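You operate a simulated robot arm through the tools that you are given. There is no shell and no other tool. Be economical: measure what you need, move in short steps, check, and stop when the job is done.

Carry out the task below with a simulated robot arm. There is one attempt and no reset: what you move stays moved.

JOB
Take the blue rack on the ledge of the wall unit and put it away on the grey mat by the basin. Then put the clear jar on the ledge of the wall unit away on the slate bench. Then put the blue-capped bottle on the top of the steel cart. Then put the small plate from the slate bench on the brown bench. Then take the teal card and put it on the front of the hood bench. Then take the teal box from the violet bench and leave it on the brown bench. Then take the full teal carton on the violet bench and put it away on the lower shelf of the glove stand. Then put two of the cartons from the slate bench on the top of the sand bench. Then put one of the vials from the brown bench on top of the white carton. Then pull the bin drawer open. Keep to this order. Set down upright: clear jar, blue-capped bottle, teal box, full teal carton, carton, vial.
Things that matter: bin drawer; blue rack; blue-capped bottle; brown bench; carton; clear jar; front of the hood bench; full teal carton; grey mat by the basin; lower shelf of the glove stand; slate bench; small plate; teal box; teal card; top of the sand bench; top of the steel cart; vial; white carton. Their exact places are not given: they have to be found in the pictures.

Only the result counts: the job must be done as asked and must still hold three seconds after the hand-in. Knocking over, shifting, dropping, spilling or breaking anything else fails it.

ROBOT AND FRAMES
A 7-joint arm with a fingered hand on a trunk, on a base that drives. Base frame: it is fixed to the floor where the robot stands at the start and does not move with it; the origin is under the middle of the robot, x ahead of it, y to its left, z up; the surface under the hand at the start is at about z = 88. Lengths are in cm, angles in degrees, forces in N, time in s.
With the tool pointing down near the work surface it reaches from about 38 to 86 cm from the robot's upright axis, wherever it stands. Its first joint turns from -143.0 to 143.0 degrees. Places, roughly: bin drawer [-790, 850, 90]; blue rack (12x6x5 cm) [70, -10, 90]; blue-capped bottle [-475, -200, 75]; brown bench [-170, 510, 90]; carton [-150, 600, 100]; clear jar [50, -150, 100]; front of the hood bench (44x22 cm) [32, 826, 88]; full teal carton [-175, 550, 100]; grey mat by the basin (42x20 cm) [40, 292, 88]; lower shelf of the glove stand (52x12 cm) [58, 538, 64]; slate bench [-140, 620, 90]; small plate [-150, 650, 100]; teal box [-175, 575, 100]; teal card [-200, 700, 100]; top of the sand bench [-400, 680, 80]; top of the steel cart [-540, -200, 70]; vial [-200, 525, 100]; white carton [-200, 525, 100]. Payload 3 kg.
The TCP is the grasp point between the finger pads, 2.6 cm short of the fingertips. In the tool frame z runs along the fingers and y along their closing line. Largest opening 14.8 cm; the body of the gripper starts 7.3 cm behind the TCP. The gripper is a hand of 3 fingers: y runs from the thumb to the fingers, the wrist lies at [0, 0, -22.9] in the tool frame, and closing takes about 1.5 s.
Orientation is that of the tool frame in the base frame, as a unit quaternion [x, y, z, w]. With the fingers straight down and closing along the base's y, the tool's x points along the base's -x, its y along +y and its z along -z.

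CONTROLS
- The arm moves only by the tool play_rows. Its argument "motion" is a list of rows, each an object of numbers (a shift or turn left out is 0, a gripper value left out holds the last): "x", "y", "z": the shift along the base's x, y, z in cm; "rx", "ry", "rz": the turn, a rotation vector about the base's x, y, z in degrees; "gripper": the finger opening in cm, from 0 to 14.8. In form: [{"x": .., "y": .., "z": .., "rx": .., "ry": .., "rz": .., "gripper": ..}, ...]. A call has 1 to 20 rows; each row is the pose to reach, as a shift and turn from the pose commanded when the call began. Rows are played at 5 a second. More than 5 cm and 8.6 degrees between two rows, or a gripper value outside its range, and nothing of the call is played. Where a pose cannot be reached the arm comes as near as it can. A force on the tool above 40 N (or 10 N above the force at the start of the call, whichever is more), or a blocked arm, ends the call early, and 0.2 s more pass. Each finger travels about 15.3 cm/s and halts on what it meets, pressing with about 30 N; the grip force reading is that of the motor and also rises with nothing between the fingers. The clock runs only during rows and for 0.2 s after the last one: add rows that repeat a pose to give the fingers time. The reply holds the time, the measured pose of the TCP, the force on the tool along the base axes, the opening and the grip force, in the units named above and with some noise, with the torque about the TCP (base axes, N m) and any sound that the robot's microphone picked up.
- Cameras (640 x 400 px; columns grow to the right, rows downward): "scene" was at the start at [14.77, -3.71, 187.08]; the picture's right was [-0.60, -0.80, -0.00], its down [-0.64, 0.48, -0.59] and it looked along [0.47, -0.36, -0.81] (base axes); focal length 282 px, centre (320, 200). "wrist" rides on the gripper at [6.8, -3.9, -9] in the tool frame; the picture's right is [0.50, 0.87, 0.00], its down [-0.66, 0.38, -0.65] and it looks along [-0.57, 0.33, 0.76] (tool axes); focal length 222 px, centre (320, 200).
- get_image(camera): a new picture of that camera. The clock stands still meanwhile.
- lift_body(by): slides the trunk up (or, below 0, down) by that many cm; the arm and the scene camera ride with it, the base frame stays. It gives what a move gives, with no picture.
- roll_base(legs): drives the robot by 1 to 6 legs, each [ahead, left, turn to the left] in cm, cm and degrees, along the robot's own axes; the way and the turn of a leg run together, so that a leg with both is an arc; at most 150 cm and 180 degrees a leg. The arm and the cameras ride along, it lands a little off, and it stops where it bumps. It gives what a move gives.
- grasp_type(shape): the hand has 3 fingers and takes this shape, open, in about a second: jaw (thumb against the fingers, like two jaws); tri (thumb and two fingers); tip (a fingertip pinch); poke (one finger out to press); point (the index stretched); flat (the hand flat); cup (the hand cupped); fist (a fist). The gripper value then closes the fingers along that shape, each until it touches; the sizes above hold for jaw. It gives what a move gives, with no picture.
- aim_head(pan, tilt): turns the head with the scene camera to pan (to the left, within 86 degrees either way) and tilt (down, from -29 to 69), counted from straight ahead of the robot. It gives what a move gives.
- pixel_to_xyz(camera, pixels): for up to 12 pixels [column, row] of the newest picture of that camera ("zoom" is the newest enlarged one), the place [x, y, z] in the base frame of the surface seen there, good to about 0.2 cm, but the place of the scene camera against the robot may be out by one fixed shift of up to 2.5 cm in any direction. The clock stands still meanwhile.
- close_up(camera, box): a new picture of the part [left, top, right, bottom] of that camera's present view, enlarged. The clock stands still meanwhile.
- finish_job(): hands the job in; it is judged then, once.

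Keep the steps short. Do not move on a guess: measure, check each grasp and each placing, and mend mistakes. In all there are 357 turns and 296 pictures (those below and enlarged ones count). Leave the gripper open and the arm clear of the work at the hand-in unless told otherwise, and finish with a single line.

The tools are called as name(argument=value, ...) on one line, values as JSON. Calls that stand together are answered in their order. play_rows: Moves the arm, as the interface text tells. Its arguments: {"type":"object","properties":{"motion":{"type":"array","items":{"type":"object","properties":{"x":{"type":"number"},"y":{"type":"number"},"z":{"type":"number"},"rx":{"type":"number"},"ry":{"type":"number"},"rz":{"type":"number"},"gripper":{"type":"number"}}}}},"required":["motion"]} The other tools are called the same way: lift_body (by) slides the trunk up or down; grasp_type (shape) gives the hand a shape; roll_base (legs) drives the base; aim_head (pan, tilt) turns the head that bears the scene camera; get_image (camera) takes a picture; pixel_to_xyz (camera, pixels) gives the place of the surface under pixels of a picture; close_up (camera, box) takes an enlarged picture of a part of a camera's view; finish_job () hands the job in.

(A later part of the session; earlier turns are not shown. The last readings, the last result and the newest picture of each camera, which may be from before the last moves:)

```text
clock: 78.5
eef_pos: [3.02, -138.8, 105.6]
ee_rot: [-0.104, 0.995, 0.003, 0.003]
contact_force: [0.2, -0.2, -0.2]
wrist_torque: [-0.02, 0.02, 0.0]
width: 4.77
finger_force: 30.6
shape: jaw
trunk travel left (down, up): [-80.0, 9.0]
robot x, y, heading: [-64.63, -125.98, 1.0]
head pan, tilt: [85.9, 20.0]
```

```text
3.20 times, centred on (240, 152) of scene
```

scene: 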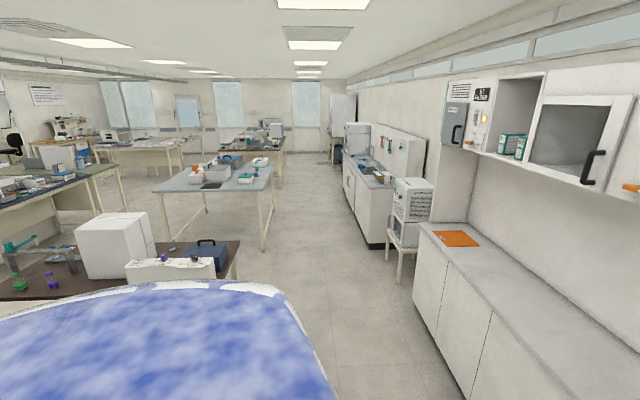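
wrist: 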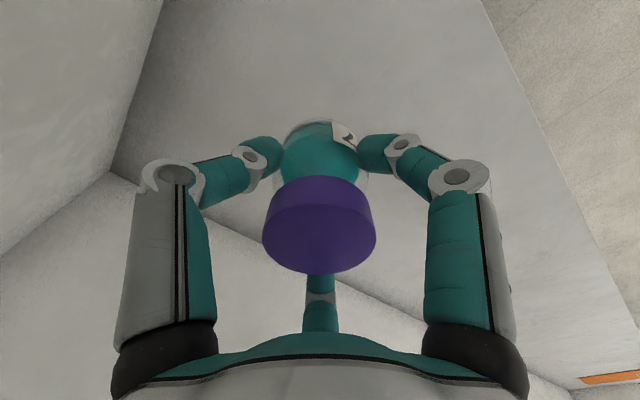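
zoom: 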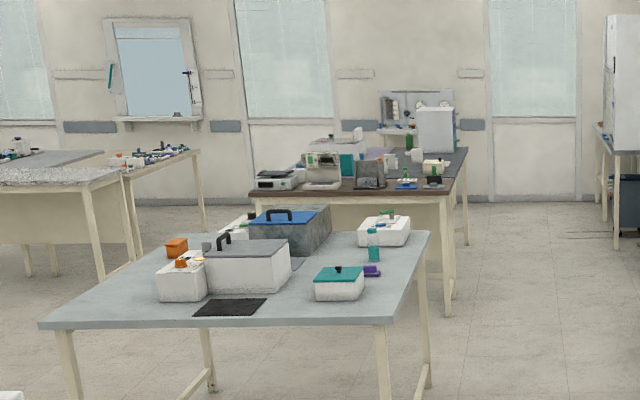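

Brown/violet/slate benches lie beyond y≈480 with their east edge around x≈-115. I'll turn left 90° (arm ahead, along the aisle at x≈-50) and drive in stages.

roll_base(legs=[[0, 0, 89], [150, 0, 0], [150, 0, 0]])

aim_head(pan=20, tilt=20)

get_image(camera="scene")

```text
clock: 96.7
eef_pos: [-71.56, 240.11, 105.53]
ee_rot: [0.791, -0.611, -0.004, 0.0]
contact_force: [0.7, -0.1, -1.9]
wrist_torque: [0.0, 0.02, -0.01]
width: 4.75
finger_force: 30.6
shape: jaw
trunk travel left (down, up): [-80.0, 9.0]
robot x, y, heading: [-80.79, 171.42, 93.6]
head pan, tilt: [85.9, 20.0]
```

```text
clock: 98.1
eef_pos: [-71.57, 239.9, 105.53]
ee_rot: [0.792, -0.611, -0.004, 0.001]
contact_force: [-0.3, -0.3, -1.0]
wrist_torque: [-0.04, 0.03, 0.06]
width: 4.78
finger_force: 30.2
shape: jaw
trunk travel left (down, up): [-80.0, 9.0]
robot x, y, heading: [-81.12, 171.26, 93.4]
head pan, tilt: [20.0, 20.0]
```

```text
256 pictures are left
```

scene: 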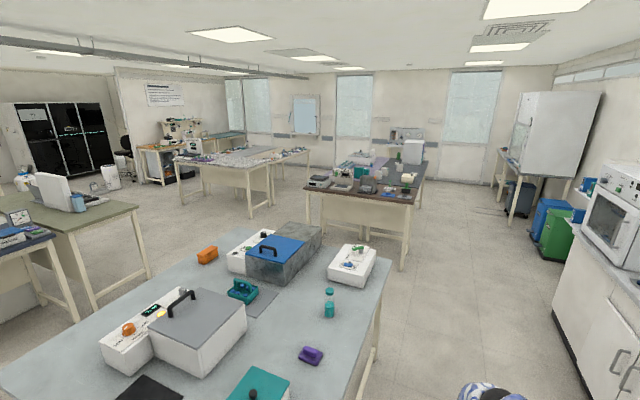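

I drifted to x=-81. Correct right 30 and turn -3.5°, then forward 260.

roll_base(legs=[[0, -32, -3.5], [130, 0, 0], [130, 0, 0]])

aim_head(pan=45, tilt=30)

get_image(camera="scene")

```text
clock: 112.6
eef_pos: [-21.19, 502.21, 105.58]
ee_rot: [0.752, -0.66, -0.003, 0.0]
contact_force: [-0.5, 0.4, -0.2]
wrist_torque: [0.0, 0.0, 0.01]
width: 4.78
finger_force: 30.0
shape: jaw
trunk travel left (down, up): [-80.0, 9.0]
robot x, y, heading: [-39.3, 435.4, 86.4]
head pan, tilt: [20.0, 20.0]
```

```text
clock: 113.5
eef_pos: [-21.39, 502.06, 105.48]
ee_rot: [0.751, -0.66, -0.004, 0.0]
contact_force: [-0.3, -0.3, -1.1]
wrist_torque: [-0.01, -0.01, 0.02]
width: 4.76
finger_force: 29.7
shape: jaw
trunk travel left (down, up): [-80.0, 9.0]
robot x, y, heading: [-39.28, 435.51, 86.5]
head pan, tilt: [45.0, 30.0]
```

```text
255 pictures are left
```

scene: 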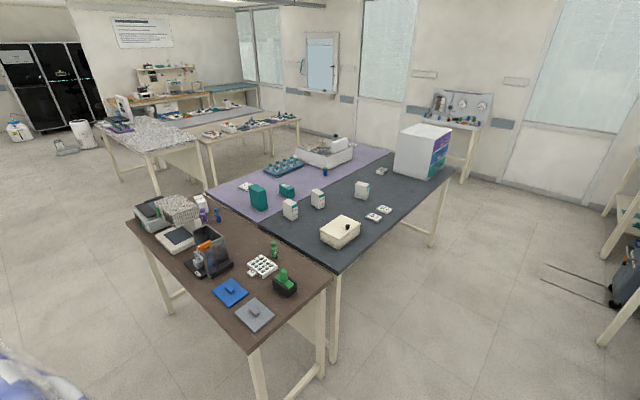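

Now I see brown, violet and slate benches. Close-up views and measurements.

close_up(camera="scene", box=[200, 130, 460, 270])

pixel_to_xyz(camera="scene", pixels=[[250, 350], [328, 284], [126, 222], [340, 270], [448, 180], [207, 195], [330, 175], [395, 155], [268, 235], [390, 170], [300, 195], [410, 200]])

close_up(camera="scene", box=[120, 180, 340, 330])

```text
2.46 times, centred on (330, 200) of scene
```

zoom: 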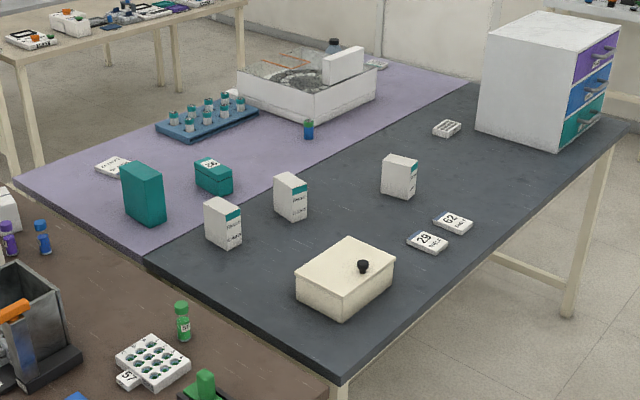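

```text
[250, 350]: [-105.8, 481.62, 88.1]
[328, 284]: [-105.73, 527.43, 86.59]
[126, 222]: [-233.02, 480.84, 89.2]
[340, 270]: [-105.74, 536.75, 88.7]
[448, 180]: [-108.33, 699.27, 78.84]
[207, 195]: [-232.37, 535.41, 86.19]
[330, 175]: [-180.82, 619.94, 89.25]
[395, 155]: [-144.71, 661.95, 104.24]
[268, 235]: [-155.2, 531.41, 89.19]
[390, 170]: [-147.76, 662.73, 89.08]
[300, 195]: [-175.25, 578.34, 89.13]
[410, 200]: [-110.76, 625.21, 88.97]
```

```text
2.67 times, centred on (230, 255) of scene
```

zoom: 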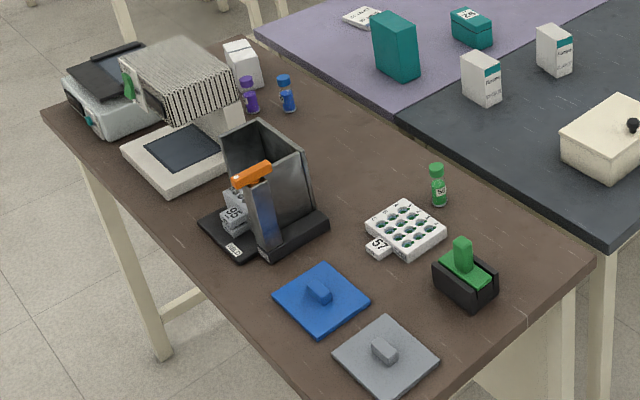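

Brown bench spans x -233..-106, y 481–532; slate x≈-165..-106, y 535–699. I'll turn to face west, slightly backed off, and roll right along the benches to y≈610.

roll_base(legs=[[0, 0, 93.5], [-22, 0, 0], [0, -145, 0]])

aim_head(pan=0, tilt=40)

get_image(camera="scene")

```text
clock: 125.9
eef_pos: [-88.42, 591.98, 105.53]
ee_rot: [0.994, 0.106, -0.004, 0.003]
contact_force: [-0.4, 1.4, -0.2]
wrist_torque: [0.0, -0.04, -0.01]
width: 4.75
finger_force: 30.1
shape: jaw
trunk travel left (down, up): [-80.0, 9.0]
robot x, y, heading: [-20.4, 579.81, -178.8]
head pan, tilt: [45.0, 30.0]
```

```text
clock: 127.0
eef_pos: [-88.56, 591.81, 105.45]
ee_rot: [0.994, 0.107, -0.003, 0.003]
contact_force: [-0.2, 0.0, 0.0]
wrist_torque: [0.01, -0.02, -0.01]
width: 4.74
finger_force: 29.8
shape: jaw
trunk travel left (down, up): [-80.0, 9.0]
robot x, y, heading: [-20.36, 579.53, -178.8]
head pan, tilt: [0.0, 40.0]
```

```text
252 pictures are left
```

scene: 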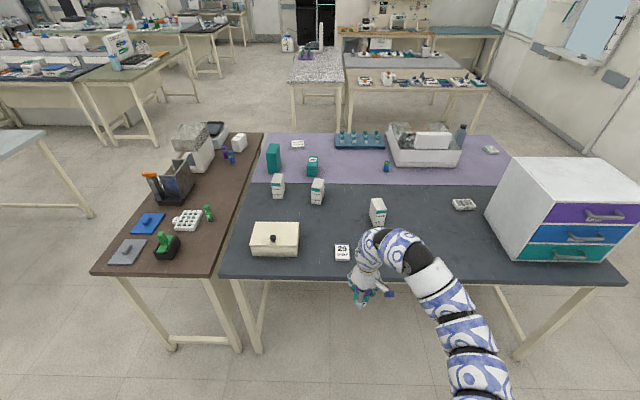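

Clear overview. Measuring items and the free spot around (430,235).

pixel_to_xyz(camera="scene", pixels=[[278, 180], [278, 198], [317, 184], [317, 202], [377, 203], [377, 224], [463, 204], [430, 235], [430, 262], [342, 250], [275, 225], [297, 250]])

close_up(camera="scene", box=[240, 130, 500, 290])

pixel_to_xyz(camera="wrist", pixels=[[100, 50], [500, 50]])

get_image(camera="wrist")

```text
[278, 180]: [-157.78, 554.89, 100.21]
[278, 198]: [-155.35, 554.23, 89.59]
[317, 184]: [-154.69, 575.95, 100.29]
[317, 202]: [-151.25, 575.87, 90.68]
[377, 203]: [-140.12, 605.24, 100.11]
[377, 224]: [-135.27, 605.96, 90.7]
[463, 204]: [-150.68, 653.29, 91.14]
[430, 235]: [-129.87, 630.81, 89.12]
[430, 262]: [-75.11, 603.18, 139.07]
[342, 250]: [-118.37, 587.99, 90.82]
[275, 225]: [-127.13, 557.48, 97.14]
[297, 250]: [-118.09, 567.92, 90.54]
```

```text
2.46 times, centred on (370, 210) of scene
```

zoom: 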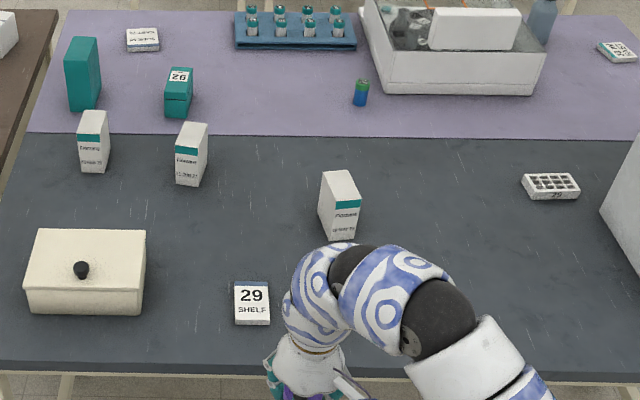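

```text
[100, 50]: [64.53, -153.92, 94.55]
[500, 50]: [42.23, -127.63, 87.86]
```

```text
250 pictures are left
```

wrist: 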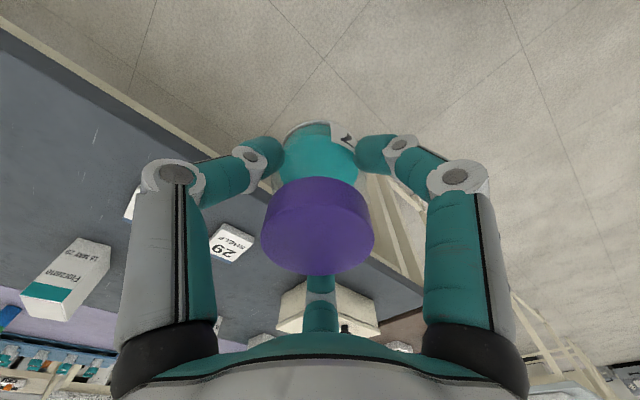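

I'll set the jar at about (-122, 638), free of plate, cartons and tiles. Roll right 46, ahead 32.

roll_base(legs=[[0, -46, 0], [32, 0, 0]])

get_image(camera="scene")

get_image(camera="wrist")

```text
clock: 131.6
eef_pos: [-121.47, 637.91, 105.53]
ee_rot: [0.994, 0.109, -0.002, 0.004]
contact_force: [0.3, 0.8, -0.9]
wrist_torque: [0.0, 0.02, -0.02]
width: 4.71
finger_force: 29.5
shape: jaw
trunk travel left (down, up): [-80.0, 9.0]
robot x, y, heading: [-53.22, 625.88, -178.3]
head pan, tilt: [0.0, 40.0]
```

```text
249 pictures are left
```

scene: 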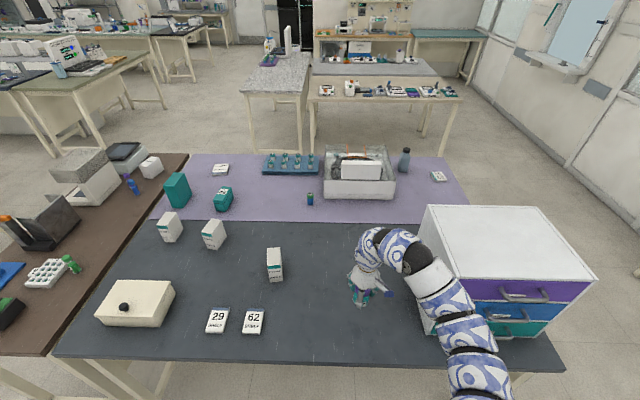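

```text
248 pictures are left
```

wrist: 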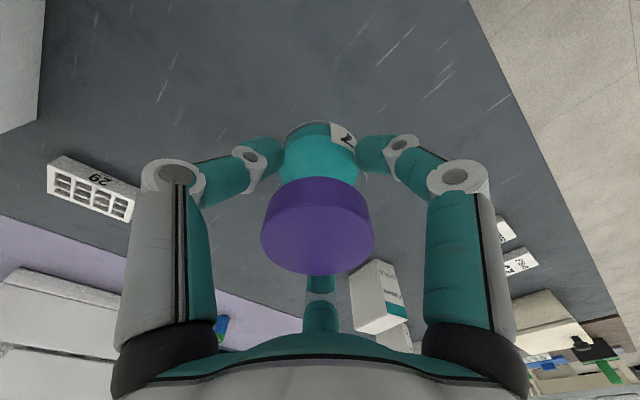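

Clear below. Check bench height with the wrist, then lower.

pixel_to_xyz(camera="wrist", pixels=[[330, 60], [420, 120], [90, 180], [365, 290], [60, 185], [130, 205]])

play_rows(motion=[{"z": -4}, {"z": -8}, {"z": -10.5}, {"z": -11.5}, {"z": -12.2}, {"z": -12.2}])

```text
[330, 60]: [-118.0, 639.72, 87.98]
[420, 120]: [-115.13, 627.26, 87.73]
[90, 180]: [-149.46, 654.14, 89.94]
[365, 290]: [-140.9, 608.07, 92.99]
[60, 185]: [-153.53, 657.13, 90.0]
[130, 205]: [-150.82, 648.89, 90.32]
```

```text
clock: 133.0
eef_pos: [-121.43, 638.03, 93.48]
ee_rot: [0.994, 0.109, -0.003, 0.003]
contact_force: [0.3, 0.0, -0.8]
wrist_torque: [0.02, 0.01, -0.01]
width: 4.75
finger_force: 30.2
shape: jaw
trunk travel left (down, up): [-80.0, 9.0]
robot x, y, heading: [-53.38, 626.03, -178.6]
head pan, tilt: [0.0, 40.0]
```

0.5 cm to go; lower slowly, then release.

play_rows(motion=[{"z": -0.3}, {"z": -0.6}, {"z": -0.6}, {"z": -0.6, "gripper": 6}, {"z": -0.6, "gripper": 8}, {"z": -0.6, "gripper": 11}, {"z": -0.6, "gripper": 14.8}, {"z": -0.6, "gripper": 14.8}, {"z": -0.6, "gripper": 14.8}, {"z": 4}, {"z": 8}, {"z": 12}, {"z": 12}])

get_image(camera="wrist")

```text
clock: 135.8
eef_pos: [-121.18, 638.13, 105.33]
ee_rot: [0.994, 0.109, -0.003, 0.003]
contact_force: [-0.2, -0.6, -0.3]
wrist_torque: [0.0, 0.0, -0.03]
width: 14.78
finger_force: 0.0
shape: jaw
trunk travel left (down, up): [-80.0, 9.0]
robot x, y, heading: [-53.66, 626.2, -178.7]
head pan, tilt: [0.0, 40.0]
```

```text
247 pictures are left
```

wrist: 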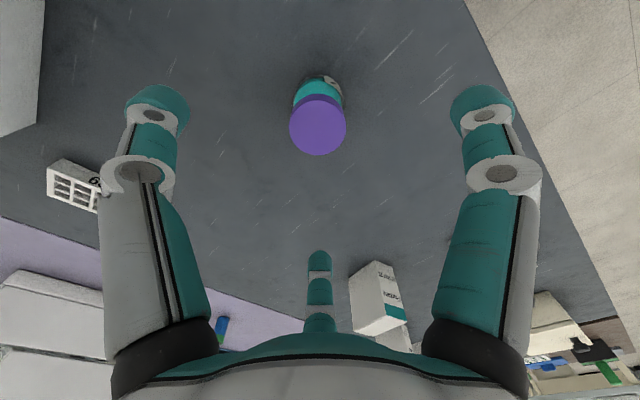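

The jar stands upright. Next the blue-capped bottle, far away at about (-475,-200). I'll retract the arm, back off, turn south and drive down the aisle.

play_rows(motion=[{"x": 4}, {"x": 8}, {"x": 12}, {"x": 16}, {"x": 20}, {"x": 22}])

roll_base(legs=[[-28, 0, 0], [0, 0, 88.7], [0, -16, 0], [140, 0, 0], [140, 0, 0]])

aim_head(pan=-30, tilt=20)

get_image(camera="scene")

```text
clock: 137.2
eef_pos: [-103.19, 637.27, 104.08]
ee_rot: [0.994, 0.109, -0.001, 0.004]
contact_force: [-0.2, -0.1, -0.6]
wrist_torque: [0.0, 0.03, 0.0]
width: 14.77
finger_force: 0.0
shape: jaw
out of reach, approached as far as the arm can: row 5, 6
trunk travel left (down, up): [-80.0, 9.0]
robot x, y, heading: [-53.49, 625.93, -178.3]
head pan, tilt: [0.0, 40.0]
```

```text
clock: 157.0
eef_pos: [-67.98, 300.27, 104.06]
ee_rot: [0.663, 0.749, 0.001, 0.003]
contact_force: [0.9, -0.2, 0.9]
wrist_torque: [0.02, 0.06, 0.01]
width: 14.77
finger_force: 0.0
shape: jaw
trunk travel left (down, up): [-80.0, 9.0]
robot x, y, heading: [-52.0, 349.08, -94.1]
head pan, tilt: [0.0, 40.0]
```

```text
clock: 157.9
eef_pos: [-67.98, 300.19, 104.15]
ee_rot: [0.662, 0.749, 0.002, 0.003]
contact_force: [0.2, 0.1, 0.4]
wrist_torque: [0.01, 0.0, 0.03]
width: 14.79
finger_force: 0.0
shape: jaw
trunk travel left (down, up): [-80.0, 9.0]
robot x, y, heading: [-52.13, 348.97, -93.8]
head pan, tilt: [-30.0, 20.0]
```

```text
246 pictures are left
```

scene: 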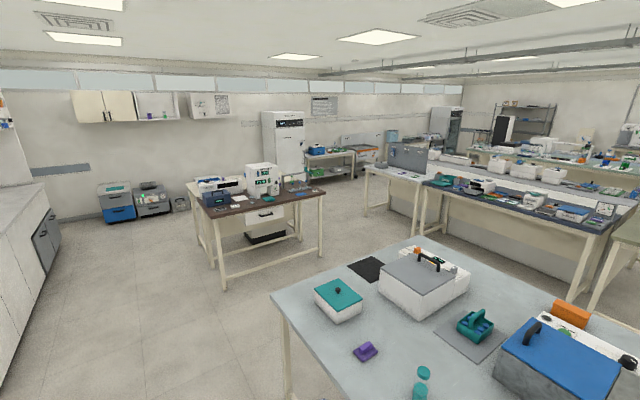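

I can see the steel cart near (330,165). Measure obstacles for the path.

pixel_to_xyz(camera="scene", pixels=[[223, 290], [322, 250], [325, 188], [210, 215], [190, 185], [330, 160], [355, 175], [305, 185], [365, 210], [275, 295], [425, 235], [350, 220]])

close_up(camera="scene", box=[180, 100, 440, 260])

```text
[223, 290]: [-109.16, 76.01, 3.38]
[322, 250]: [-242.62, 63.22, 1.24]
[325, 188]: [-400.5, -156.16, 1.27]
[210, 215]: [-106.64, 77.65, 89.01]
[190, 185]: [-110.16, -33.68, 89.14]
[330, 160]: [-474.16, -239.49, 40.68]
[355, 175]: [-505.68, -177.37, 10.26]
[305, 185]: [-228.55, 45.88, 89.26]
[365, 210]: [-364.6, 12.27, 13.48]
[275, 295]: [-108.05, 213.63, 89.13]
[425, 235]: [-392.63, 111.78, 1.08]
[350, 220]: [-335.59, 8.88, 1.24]
```

```text
2.46 times, centred on (310, 180) of scene
```

zoom: 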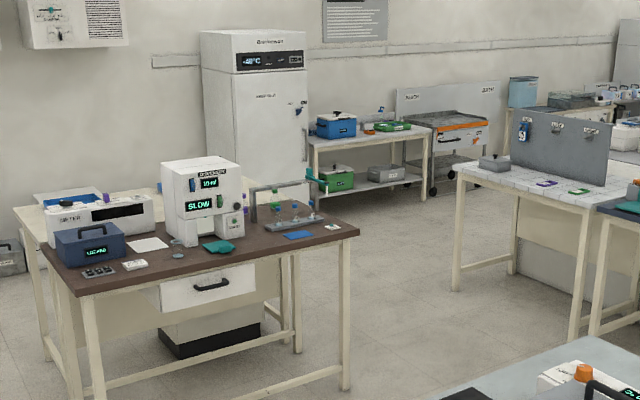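

Path: south to y≈145, west between the tables to x≈-300, then south. First two legs plus a check.

roll_base(legs=[[102, 0, 0], [102, 0, 0], [0, 0, -86], [125, 0, 0]])

aim_head(pan=45, tilt=20)

get_image(camera="scene")

```text
clock: 177.7
eef_pos: [-241.69, 163.18, 104.22]
ee_rot: [0.997, 0.077, -0.001, 0.003]
contact_force: [-0.7, 0.2, 0.7]
wrist_torque: [0.02, -0.01, 0.01]
width: 14.81
finger_force: 0.1
shape: jaw
trunk travel left (down, up): [-80.0, 9.0]
robot x, y, heading: [-192.64, 148.64, 178.2]
head pan, tilt: [-30.0, 20.0]
```

```text
clock: 179.2
eef_pos: [-241.58, 163.29, 104.1]
ee_rot: [0.997, 0.077, -0.002, 0.004]
contact_force: [-0.2, -0.4, 0.2]
wrist_torque: [0.0, -0.01, -0.04]
width: 14.81
finger_force: 0.0
shape: jaw
trunk travel left (down, up): [-80.0, 9.0]
robot x, y, heading: [-192.5, 148.5, 177.6]
head pan, tilt: [45.0, 20.0]
```

```text
244 pictures are left
```

scene: 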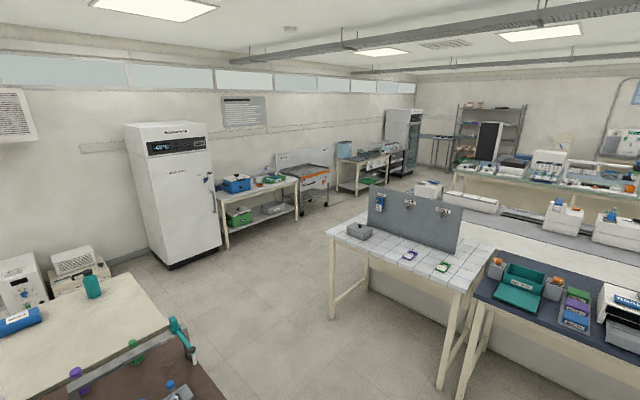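

pixel_to_xyz(camera="scene", pixels=[[332, 318], [330, 235], [455, 395], [230, 240], [297, 225], [270, 183], [300, 168], [325, 210], [160, 260], [195, 365], [263, 172]])

close_up(camera="scene", box=[210, 130, 350, 250])

```text
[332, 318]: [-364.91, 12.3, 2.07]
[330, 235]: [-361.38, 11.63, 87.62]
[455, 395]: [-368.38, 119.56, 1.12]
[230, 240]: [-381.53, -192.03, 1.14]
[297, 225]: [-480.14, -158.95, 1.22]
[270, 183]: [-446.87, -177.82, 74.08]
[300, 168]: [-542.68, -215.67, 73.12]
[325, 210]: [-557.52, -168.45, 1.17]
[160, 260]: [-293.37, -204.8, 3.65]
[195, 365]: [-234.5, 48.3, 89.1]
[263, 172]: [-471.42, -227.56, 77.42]
```

```text
3.33 times, centred on (280, 190) of scene
```

zoom: 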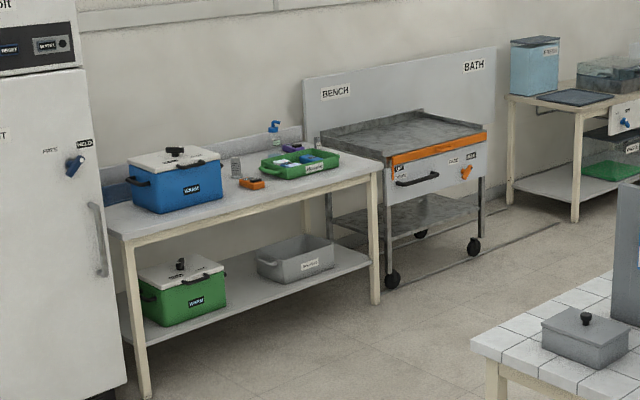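

Bottle with blue cap at the back of the stand. Drive on: west to x≈-300, south to y≈-65, then sideways west to x≈-450.

roll_base(legs=[[108, 0, 2], [0, 0, 90], [107, 0, 0], [107, 0, 0], [0, -140, 0]])

aim_head(pan=-10, tilt=35)

get_image(camera="scene")

```text
clock: 205.4
eef_pos: [-442.48, -122.7, 104.17]
ee_rot: [0.608, 0.794, 0.002, 0.004]
contact_force: [0.0, -0.1, 0.6]
wrist_torque: [-0.01, -0.02, -0.01]
width: 14.79
finger_force: 0.0
shape: jaw
trunk travel left (down, up): [-80.0, 9.0]
robot x, y, heading: [-433.52, -72.41, -85.9]
head pan, tilt: [45.0, 20.0]
```

```text
clock: 206.6
eef_pos: [-442.38, -122.77, 104.17]
ee_rot: [0.608, 0.794, 0.001, 0.003]
contact_force: [0.8, -0.4, -0.5]
wrist_torque: [-0.05, 0.03, -0.02]
width: 14.82
finger_force: 0.1
shape: jaw
trunk travel left (down, up): [-80.0, 9.0]
robot x, y, heading: [-433.4, -72.59, -86.0]
head pan, tilt: [-10.0, 35.0]
```

```text
242 pictures are left
```

scene: 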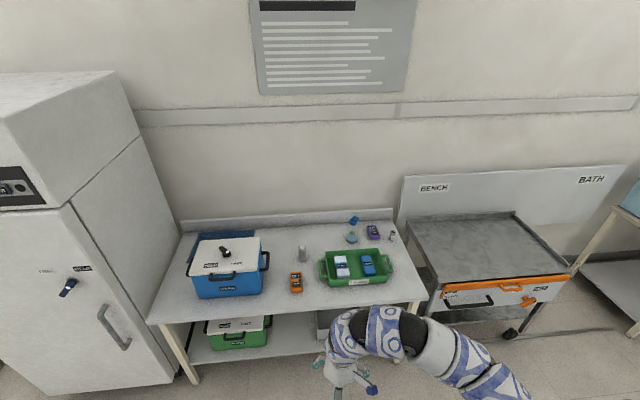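

close_up(camera="scene", box=[280, 200, 440, 300])

pixel_to_xyz(camera="scene", pixels=[[353, 220], [352, 238], [373, 232], [345, 265], [391, 237], [302, 253], [355, 205], [380, 302], [340, 240], [470, 245], [520, 265], [430, 225], [362, 250]])

```text
4.00 times, centred on (360, 250) of scene
```

zoom: 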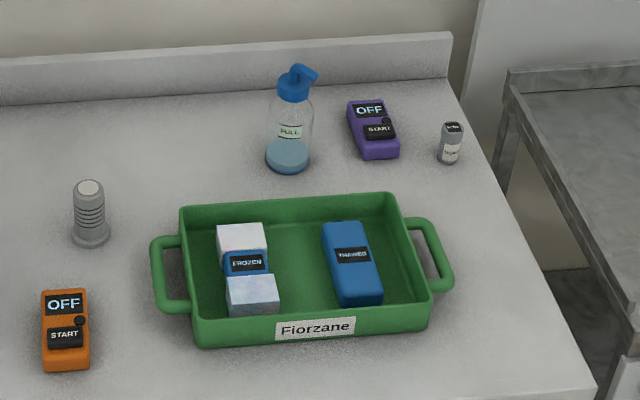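

```text
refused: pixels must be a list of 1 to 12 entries
```

pixel_to_xyz(camera="zoom", pixels=[[295, 80], [290, 130], [290, 158], [290, 172], [372, 120], [370, 200], [190, 205], [455, 280], [300, 100], [450, 150], [375, 155]])

pixel_to_xyz(camera="scene", pixels=[[353, 220], [352, 238], [340, 222], [330, 302], [470, 245], [520, 270], [430, 225], [415, 230], [430, 280], [575, 265], [510, 215], [362, 250]])

```text
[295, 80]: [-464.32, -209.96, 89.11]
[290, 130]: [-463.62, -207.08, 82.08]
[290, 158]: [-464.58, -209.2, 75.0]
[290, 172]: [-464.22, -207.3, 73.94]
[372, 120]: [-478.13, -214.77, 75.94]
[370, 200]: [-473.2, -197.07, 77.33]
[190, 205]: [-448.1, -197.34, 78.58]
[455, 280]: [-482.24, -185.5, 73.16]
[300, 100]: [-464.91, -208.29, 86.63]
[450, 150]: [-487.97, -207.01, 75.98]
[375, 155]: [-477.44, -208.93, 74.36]
```

```text
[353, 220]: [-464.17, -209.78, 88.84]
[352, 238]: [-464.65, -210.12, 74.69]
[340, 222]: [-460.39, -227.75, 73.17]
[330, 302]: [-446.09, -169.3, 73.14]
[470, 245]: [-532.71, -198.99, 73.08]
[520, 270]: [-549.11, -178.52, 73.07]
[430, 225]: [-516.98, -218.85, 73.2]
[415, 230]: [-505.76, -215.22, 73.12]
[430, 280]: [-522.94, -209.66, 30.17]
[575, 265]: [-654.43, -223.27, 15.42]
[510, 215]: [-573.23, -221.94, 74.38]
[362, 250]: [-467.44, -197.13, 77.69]
```

Bottle at scene (-464.3,-209.5), base 73, cap top ~89; purple timer 10 cm away, low. I'll line up in x and approach to y≈-118.

roll_base(legs=[[0, 0, -4], [0, -29, 0], [45, 0, 0]])

aim_head(pan=0, tilt=60)

get_image(camera="scene")

get_image(camera="wrist")

```text
clock: 211.5
eef_pos: [-476.04, -167.41, 104.15]
ee_rot: [0.637, 0.771, 0.002, 0.003]
contact_force: [-0.7, -0.8, 0.3]
wrist_torque: [0.01, 0.03, -0.01]
width: 14.79
finger_force: 0.1
shape: jaw
trunk travel left (down, up): [-80.0, 9.0]
robot x, y, heading: [-463.43, -117.97, -90.3]
head pan, tilt: [-10.0, 35.0]
```

```text
clock: 212.3
eef_pos: [-476.08, -167.38, 104.07]
ee_rot: [0.637, 0.771, 0.001, 0.004]
contact_force: [0.0, 0.3, -0.5]
wrist_torque: [0.01, -0.01, -0.01]
width: 14.79
finger_force: 0.1
shape: jaw
trunk travel left (down, up): [-80.0, 9.0]
robot x, y, heading: [-463.35, -118.12, -90.0]
head pan, tilt: [0.0, 60.0]
```

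```text
240 pictures are left
```

scene: 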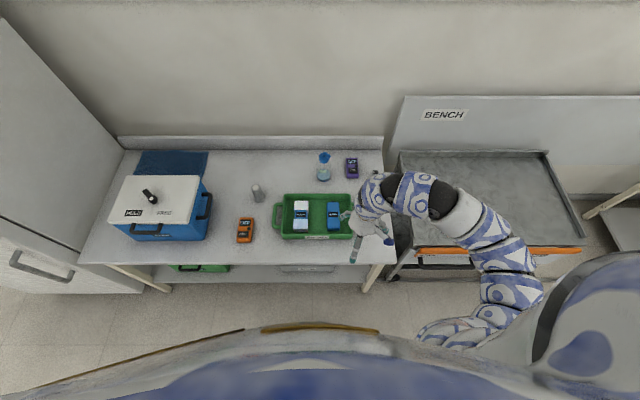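

```text
239 pictures are left
```

wrist: 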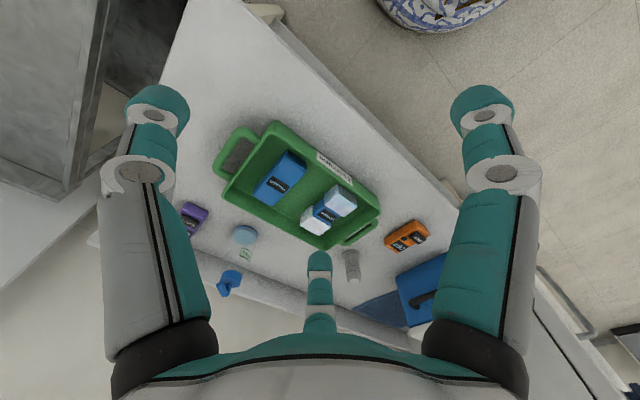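

The wrist view shows my base (top) and the table's front edge. Measuring the gap and the bottle.

pixel_to_xyz(camera="wrist", pixels=[[430, 35], [390, 15], [330, 75], [460, 200], [243, 236], [240, 253], [225, 285], [232, 275], [188, 215], [230, 150], [320, 250]])

close_up(camera="wrist", box=[180, 190, 280, 310])

```text
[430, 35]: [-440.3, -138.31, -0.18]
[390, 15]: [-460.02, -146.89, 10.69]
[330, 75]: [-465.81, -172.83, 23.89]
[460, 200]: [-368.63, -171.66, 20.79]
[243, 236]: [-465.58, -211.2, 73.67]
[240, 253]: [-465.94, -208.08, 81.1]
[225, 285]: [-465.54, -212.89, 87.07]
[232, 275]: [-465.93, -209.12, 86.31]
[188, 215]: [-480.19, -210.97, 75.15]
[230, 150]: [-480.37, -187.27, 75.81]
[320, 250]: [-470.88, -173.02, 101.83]
```

```text
3.33 times, centred on (230, 250) of wrist
```

zoom: 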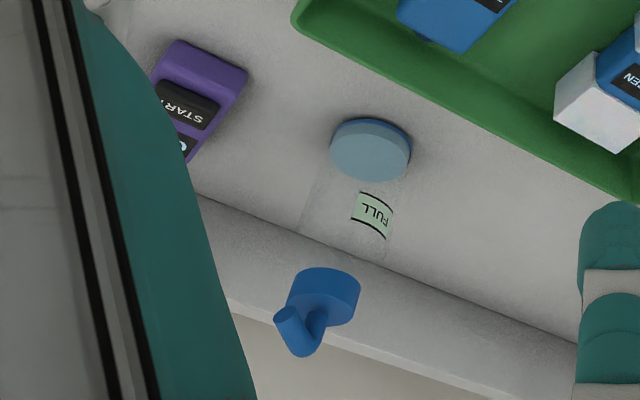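

Base front is ~29 cm ahead of my axis, shelf front at y≈-173: I can safely advance 14. Bottle centre ≈(-465.7,-210.6), cap top ≈88. Then lower the trunk 8.

roll_base(legs=[[14, 0, 0]])

lift_body(by=-8)

get_image(camera="wrist")

```text
clock: 213.7
eef_pos: [-476.18, -181.65, 104.0]
ee_rot: [0.638, 0.77, 0.002, 0.003]
contact_force: [0.3, -0.5, -0.1]
wrist_torque: [0.05, -0.04, 0.05]
width: 14.8
finger_force: 0.1
shape: jaw
trunk travel left (down, up): [-80.0, 9.0]
robot x, y, heading: [-463.29, -131.97, -90.2]
head pan, tilt: [0.0, 60.0]
```

```text
clock: 214.8
eef_pos: [-476.23, -181.43, 96.16]
ee_rot: [0.638, 0.77, 0.001, 0.004]
contact_force: [-0.1, -0.2, -0.4]
wrist_torque: [0.0, 0.01, -0.02]
width: 14.76
finger_force: 0.1
shape: jaw
trunk travel left (down, up): [-72.0, 17.0]
robot x, y, heading: [-463.34, -132.0, -90.1]
head pan, tilt: [0.0, 60.0]
```

```text
237 pictures are left
```

wrist: 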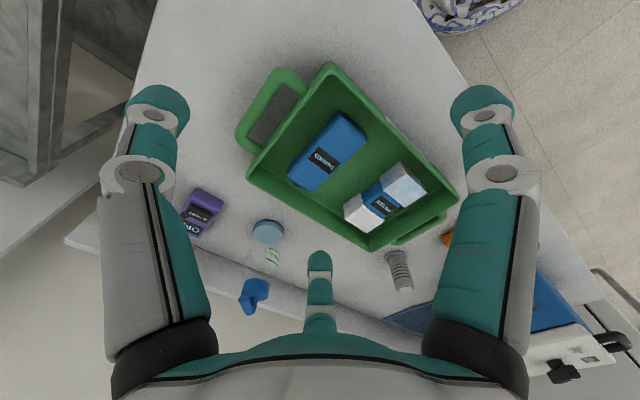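

Moving above the bottle at this height.

play_rows(motion=[{"x": 1.5, "y": -4.5}, {"x": 3, "y": -9}, {"x": 4.5, "y": -13.5}, {"x": 6, "y": -18}, {"x": 7.5, "y": -22.5}, {"x": 9, "y": -26}, {"x": 10.5, "y": -29}, {"x": 10.5, "y": -29}])

get_image(camera="wrist")

close_up(camera="scene", box=[230, 100, 430, 260])

```text
clock: 216.7
eef_pos: [-465.37, -210.38, 96.06]
ee_rot: [0.638, 0.77, 0.001, 0.004]
contact_force: [-0.2, 0.1, 0.7]
wrist_torque: [0.02, -0.03, 0.02]
width: 14.77
finger_force: 0.1
shape: jaw
trunk travel left (down, up): [-72.0, 17.0]
robot x, y, heading: [-463.26, -131.9, -90.3]
head pan, tilt: [0.0, 60.0]
```

```text
236 pictures are left
```

wrist: 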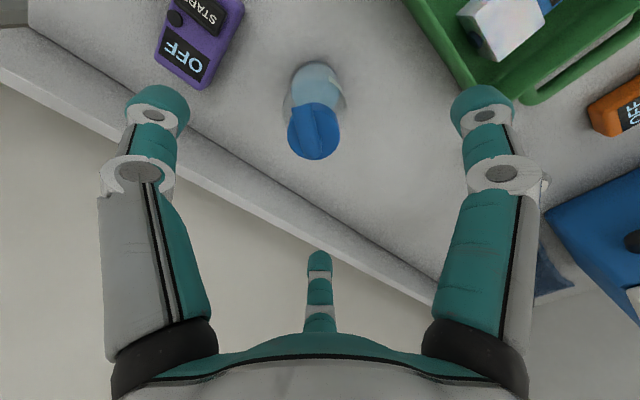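

```text
2.50 times, centred on (330, 180) of scene
```

zoom: 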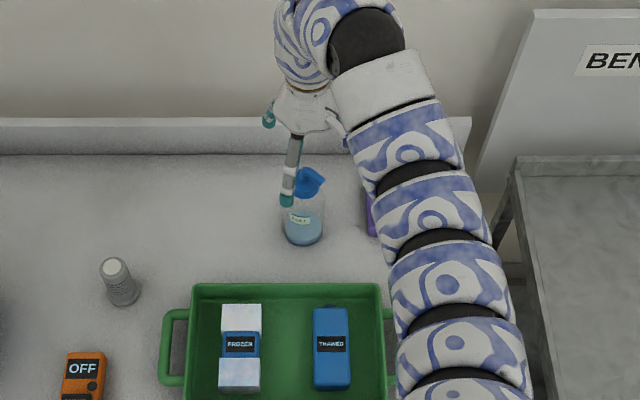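

pixel_to_xyz(camera="wrist", pixels=[[290, 132], [338, 132], [314, 105], [318, 156], [316, 130], [315, 66], [292, 90], [345, 95], [260, 130]])

close_up(camera="wrist", box=[260, 50, 370, 170])

```text
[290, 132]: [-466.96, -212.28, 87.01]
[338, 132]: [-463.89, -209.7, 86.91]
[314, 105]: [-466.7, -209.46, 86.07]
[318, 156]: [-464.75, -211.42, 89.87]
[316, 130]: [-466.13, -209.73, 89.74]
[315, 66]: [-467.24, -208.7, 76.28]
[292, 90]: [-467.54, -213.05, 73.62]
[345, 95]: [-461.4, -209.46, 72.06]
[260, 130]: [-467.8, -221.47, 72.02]
```

```text
3.33 times, centred on (315, 110) of wrist
```

zoom: 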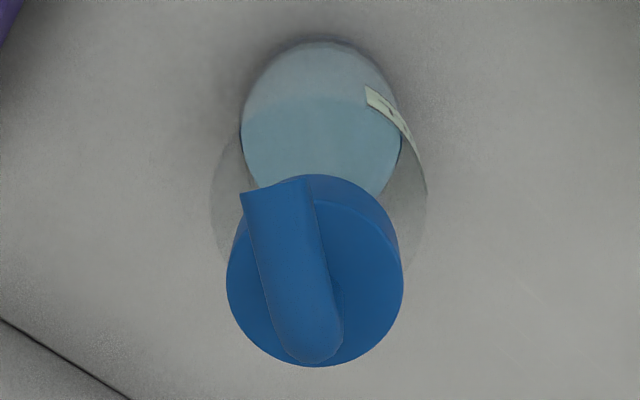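

Spout top is at 89.9, so TCP must stay ≥83.3; the body is cylindrical to ~82.5. Descend to 83.4 with small centring, and look.

play_rows(motion=[{"y": -0.6, "z": -3}, {"y": -0.6, "z": -6}, {"y": -0.6, "z": -9}, {"y": -0.6, "z": -11.5}, {"y": -0.6, "z": -12.6}, {"y": -0.6, "z": -12.6}])

get_image(camera="wrist")

```text
clock: 218.1
eef_pos: [-465.56, -211.04, 83.47]
ee_rot: [0.638, 0.77, 0.0, 0.003]
contact_force: [0.8, 0.3, 0.3]
wrist_torque: [0.02, 0.02, -0.01]
width: 14.78
finger_force: 0.0
shape: jaw
trunk travel left (down, up): [-72.0, 17.0]
robot x, y, heading: [-463.4, -132.14, -90.2]
head pan, tilt: [0.0, 60.0]
```

```text
233 pictures are left
```

wrist: 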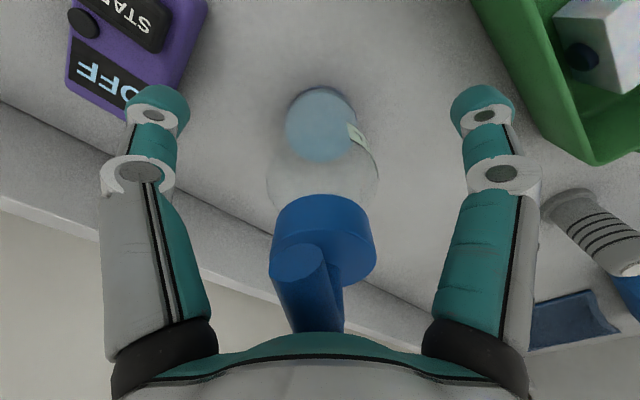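

No contact. Closing on the body.

play_rows(motion=[{"gripper": 12}, {"gripper": 10}, {"gripper": 8}, {"gripper": 6}, {"gripper": 4.5}, {"gripper": 4}, {"gripper": 4}, {"gripper": 4}])

get_image(camera="wrist")

```text
clock: 219.8
eef_pos: [-465.69, -211.05, 83.56]
ee_rot: [0.638, 0.77, 0.002, 0.003]
contact_force: [-0.3, -0.1, -0.7]
wrist_torque: [0.01, -0.02, -0.02]
width: 5.79
finger_force: 30.0
shape: jaw
trunk travel left (down, up): [-72.0, 17.0]
robot x, y, heading: [-463.38, -132.12, -90.0]
head pan, tilt: [0.0, 60.0]
```

```text
232 pictures are left
```

wrist: 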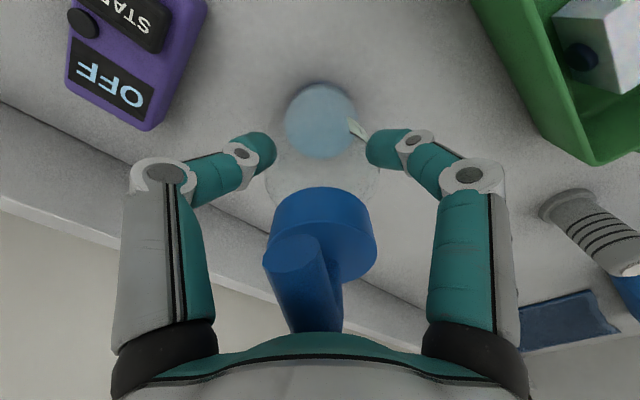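

Held at 5.8 cm. Lift slowly a few cm and check for slip.

play_rows(motion=[{"z": 0.5}, {"z": 1.5}, {"z": 3}, {"z": 5}, {"z": 7}, {"z": 9}, {"z": 9}])

get_image(camera="wrist")

get_image(camera="scene")

```text
clock: 221.4
eef_pos: [-465.67, -211.01, 92.83]
ee_rot: [0.638, 0.77, 0.002, 0.004]
contact_force: [0.3, -0.4, -2.3]
wrist_torque: [0.0, -0.01, 0.03]
width: 5.81
finger_force: 30.1
shape: jaw
trunk travel left (down, up): [-72.0, 17.0]
robot x, y, heading: [-463.56, -132.11, -90.1]
head pan, tilt: [0.0, 60.0]
```

```text
231 pictures are left
```

wrist: 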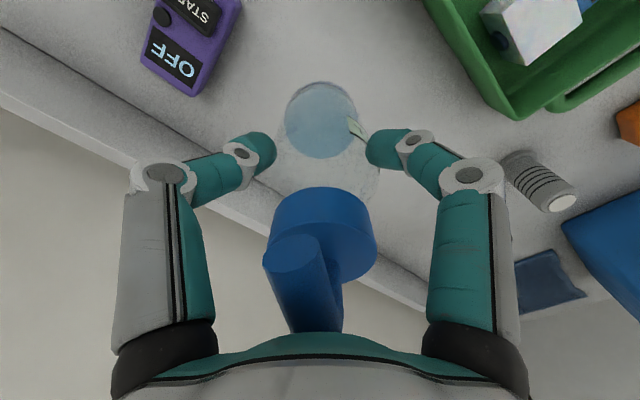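

```text
230 pictures are left
```

scene: 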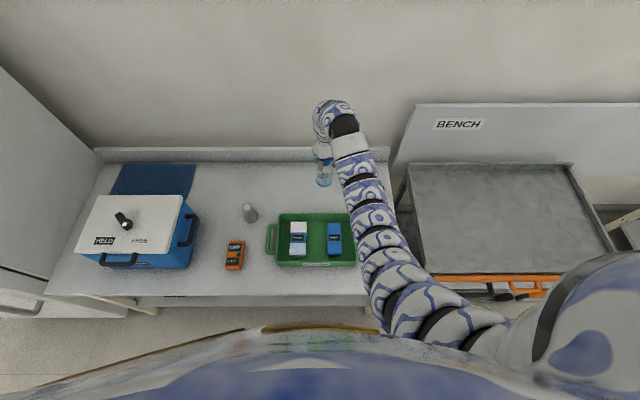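

Firm and upright. Measure the cart's top extents and its front handle.

pixel_to_xyz(camera="scene", pixels=[[410, 170], [495, 220], [570, 165], [605, 245], [440, 270], [540, 285], [490, 295], [480, 168], [435, 262], [400, 200], [558, 240]])

aim_head(pan=-35, tilt=50)

get_image(camera="scene")

```text
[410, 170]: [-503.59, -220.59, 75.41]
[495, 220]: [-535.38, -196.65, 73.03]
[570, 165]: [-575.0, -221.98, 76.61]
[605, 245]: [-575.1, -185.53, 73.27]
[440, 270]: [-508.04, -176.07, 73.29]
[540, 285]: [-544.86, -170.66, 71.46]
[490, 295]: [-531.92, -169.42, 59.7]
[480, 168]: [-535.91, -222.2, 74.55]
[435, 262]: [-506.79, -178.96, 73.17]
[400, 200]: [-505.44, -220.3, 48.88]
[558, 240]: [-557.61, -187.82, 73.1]
```

```text
clock: 222.5
eef_pos: [-465.68, -211.09, 92.72]
ee_rot: [0.638, 0.77, 0.001, 0.003]
contact_force: [-0.3, -0.3, -2.2]
wrist_torque: [0.01, 0.0, 0.01]
width: 5.83
finger_force: 29.7
shape: jaw
trunk travel left (down, up): [-72.0, 17.0]
robot x, y, heading: [-463.42, -132.16, -90.1]
head pan, tilt: [-35.0, 50.0]
```

```text
229 pictures are left
```

scene: 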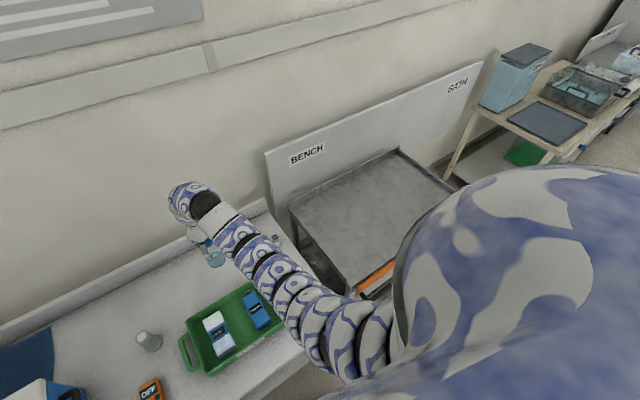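

Cart top: x -505..-576, y -172..-220, rim ~3 cm at the back. I'll raise 3 cm, back off 10, and roll right 75.

play_rows(motion=[{"z": 1.5}, {"z": 3}, {"z": 3}])

roll_base(legs=[[-10, 0, 0], [0, -75, 0]])

aim_head(pan=0, tilt=55)

get_image(camera="scene")

get_image(camera="wrist")

```text
clock: 223.3
eef_pos: [-465.63, -211.16, 95.72]
ee_rot: [0.638, 0.77, 0.003, 0.003]
contact_force: [-0.4, 0.1, -1.1]
wrist_torque: [-0.04, -0.05, 0.01]
width: 5.83
finger_force: 29.9
shape: jaw
trunk travel left (down, up): [-72.0, 17.0]
robot x, y, heading: [-463.29, -131.96, -89.9]
head pan, tilt: [-35.0, 50.0]
```

```text
clock: 228.0
eef_pos: [-539.43, -200.71, 95.49]
ee_rot: [0.638, 0.77, 0.001, 0.004]
contact_force: [-0.1, 0.5, -0.9]
wrist_torque: [-0.02, -0.01, 0.03]
width: 5.82
finger_force: 30.8
shape: jaw
trunk travel left (down, up): [-72.0, 17.0]
robot x, y, heading: [-537.24, -121.47, -90.1]
head pan, tilt: [-35.0, 50.0]
```

```text
clock: 229.0
eef_pos: [-539.55, -200.69, 95.65]
ee_rot: [0.638, 0.77, 0.002, 0.004]
contact_force: [-0.1, -0.3, -0.5]
wrist_torque: [0.0, 0.02, -0.02]
width: 5.82
finger_force: 30.1
shape: jaw
trunk travel left (down, up): [-72.0, 17.0]
robot x, y, heading: [-537.18, -121.56, -90.1]
head pan, tilt: [0.0, 55.0]
```

```text
228 pictures are left
```

scene: 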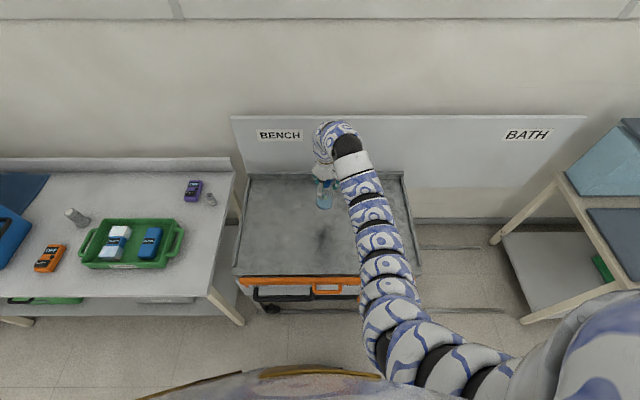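

```text
227 pictures are left
```

wrist: 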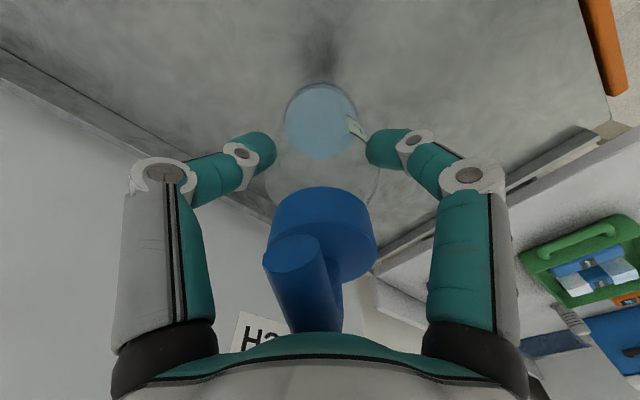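

Over the cart's middle. Measure the top's height under it, then lower.

pixel_to_xyz(camera="wrist", pixels=[[430, 70], [230, 80], [320, 40]])

play_rows(motion=[{"y": 3, "z": -3}, {"y": 4, "z": -6}, {"y": 4, "z": -9}, {"y": 4, "z": -10.5}, {"y": 4, "z": -10.5}])

```text
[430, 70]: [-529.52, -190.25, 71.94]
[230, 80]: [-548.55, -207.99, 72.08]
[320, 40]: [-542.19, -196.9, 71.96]
```

```text
clock: 230.2
eef_pos: [-539.35, -196.63, 84.87]
ee_rot: [0.638, 0.77, 0.002, 0.002]
contact_force: [0.4, 0.2, -1.5]
wrist_torque: [0.01, -0.01, -0.01]
width: 5.81
finger_force: 29.7
shape: jaw
trunk travel left (down, up): [-72.0, 17.0]
robot x, y, heading: [-537.24, -121.76, -90.4]
head pan, tilt: [0.0, 55.0]
```

1.4 cm to go; lower in small steps.

play_rows(motion=[{"z": -0.5}, {"z": -1.0}, {"z": -1.3}, {"z": -1.5}, {"z": -1.5}])

```text
clock: 231.4
eef_pos: [-539.54, -196.67, 83.65]
ee_rot: [0.638, 0.77, 0.002, 0.004]
contact_force: [0.5, -0.3, -1.3]
wrist_torque: [-0.02, -0.01, 0.01]
width: 5.78
finger_force: 30.5
shape: jaw
trunk travel left (down, up): [-72.0, 17.0]
robot x, y, heading: [-537.6, -121.4, -90.2]
head pan, tilt: [0.0, 55.0]
```

play_rows(motion=[{"z": -0.25}, {"z": -0.25}, {"z": -0.25, "gripper": 6.2}, {"z": -0.25, "gripper": 7}, {"z": -0.25, "gripper": 8.5}, {"z": -0.25, "gripper": 11}, {"z": -0.25, "gripper": 14.8}, {"z": -0.25, "gripper": 14.8}])

get_image(camera="wrist")

```text
clock: 233.2
eef_pos: [-539.47, -196.7, 83.43]
ee_rot: [0.638, 0.77, 0.002, 0.003]
contact_force: [0.3, 0.3, -1.3]
wrist_torque: [0.01, -0.03, 0.01]
width: 14.81
finger_force: 0.1
shape: jaw
trunk travel left (down, up): [-72.0, 17.0]
robot x, y, heading: [-537.17, -122.23, -90.3]
head pan, tilt: [0.0, 55.0]
```

```text
226 pictures are left
```

wrist: 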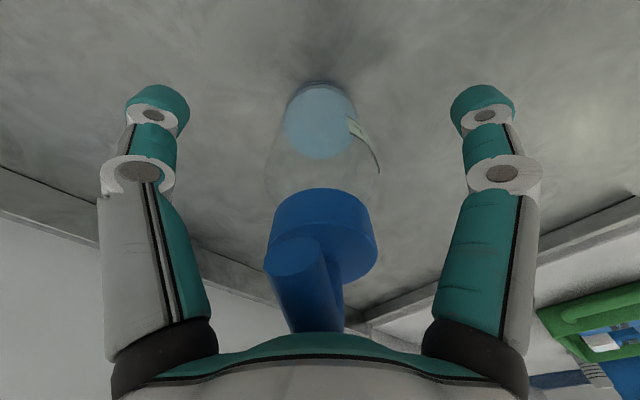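

Bottle stands. Rise straight up, retract and check.

play_rows(motion=[{"z": 3}, {"z": 6}, {"z": 9}, {"z": 12}, {"z": 15}, {"z": 16}, {"y": 5, "z": 16}, {"y": 10, "z": 16}, {"y": 15, "z": 16}, {"y": 20, "z": 16}])

get_image(camera="scene")

get_image(camera="wrist")

```text
clock: 235.4
eef_pos: [-539.37, -176.5, 99.28]
ee_rot: [0.638, 0.77, 0.001, 0.002]
contact_force: [0.0, -0.3, -0.1]
wrist_torque: [-0.02, 0.03, -0.03]
width: 14.8
finger_force: 0.0
shape: jaw
trunk travel left (down, up): [-72.0, 17.0]
robot x, y, heading: [-536.98, -121.16, -90.3]
head pan, tilt: [0.0, 55.0]
```

```text
225 pictures are left
```

scene: 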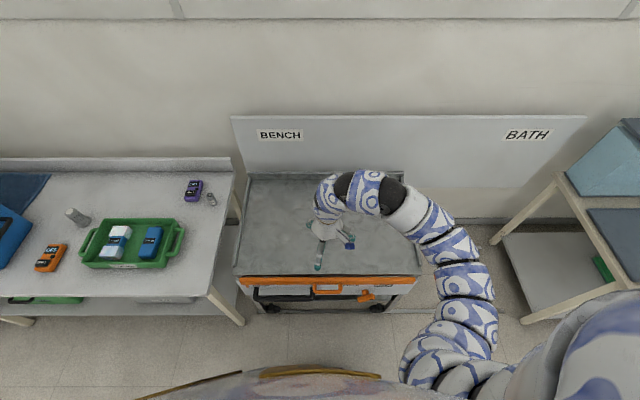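

```text
224 pictures are left
```

wrist: 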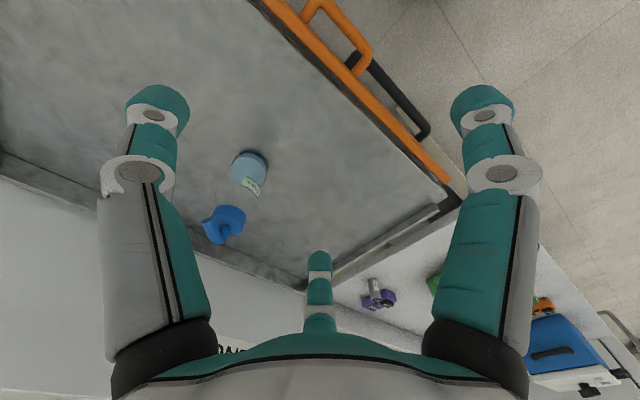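

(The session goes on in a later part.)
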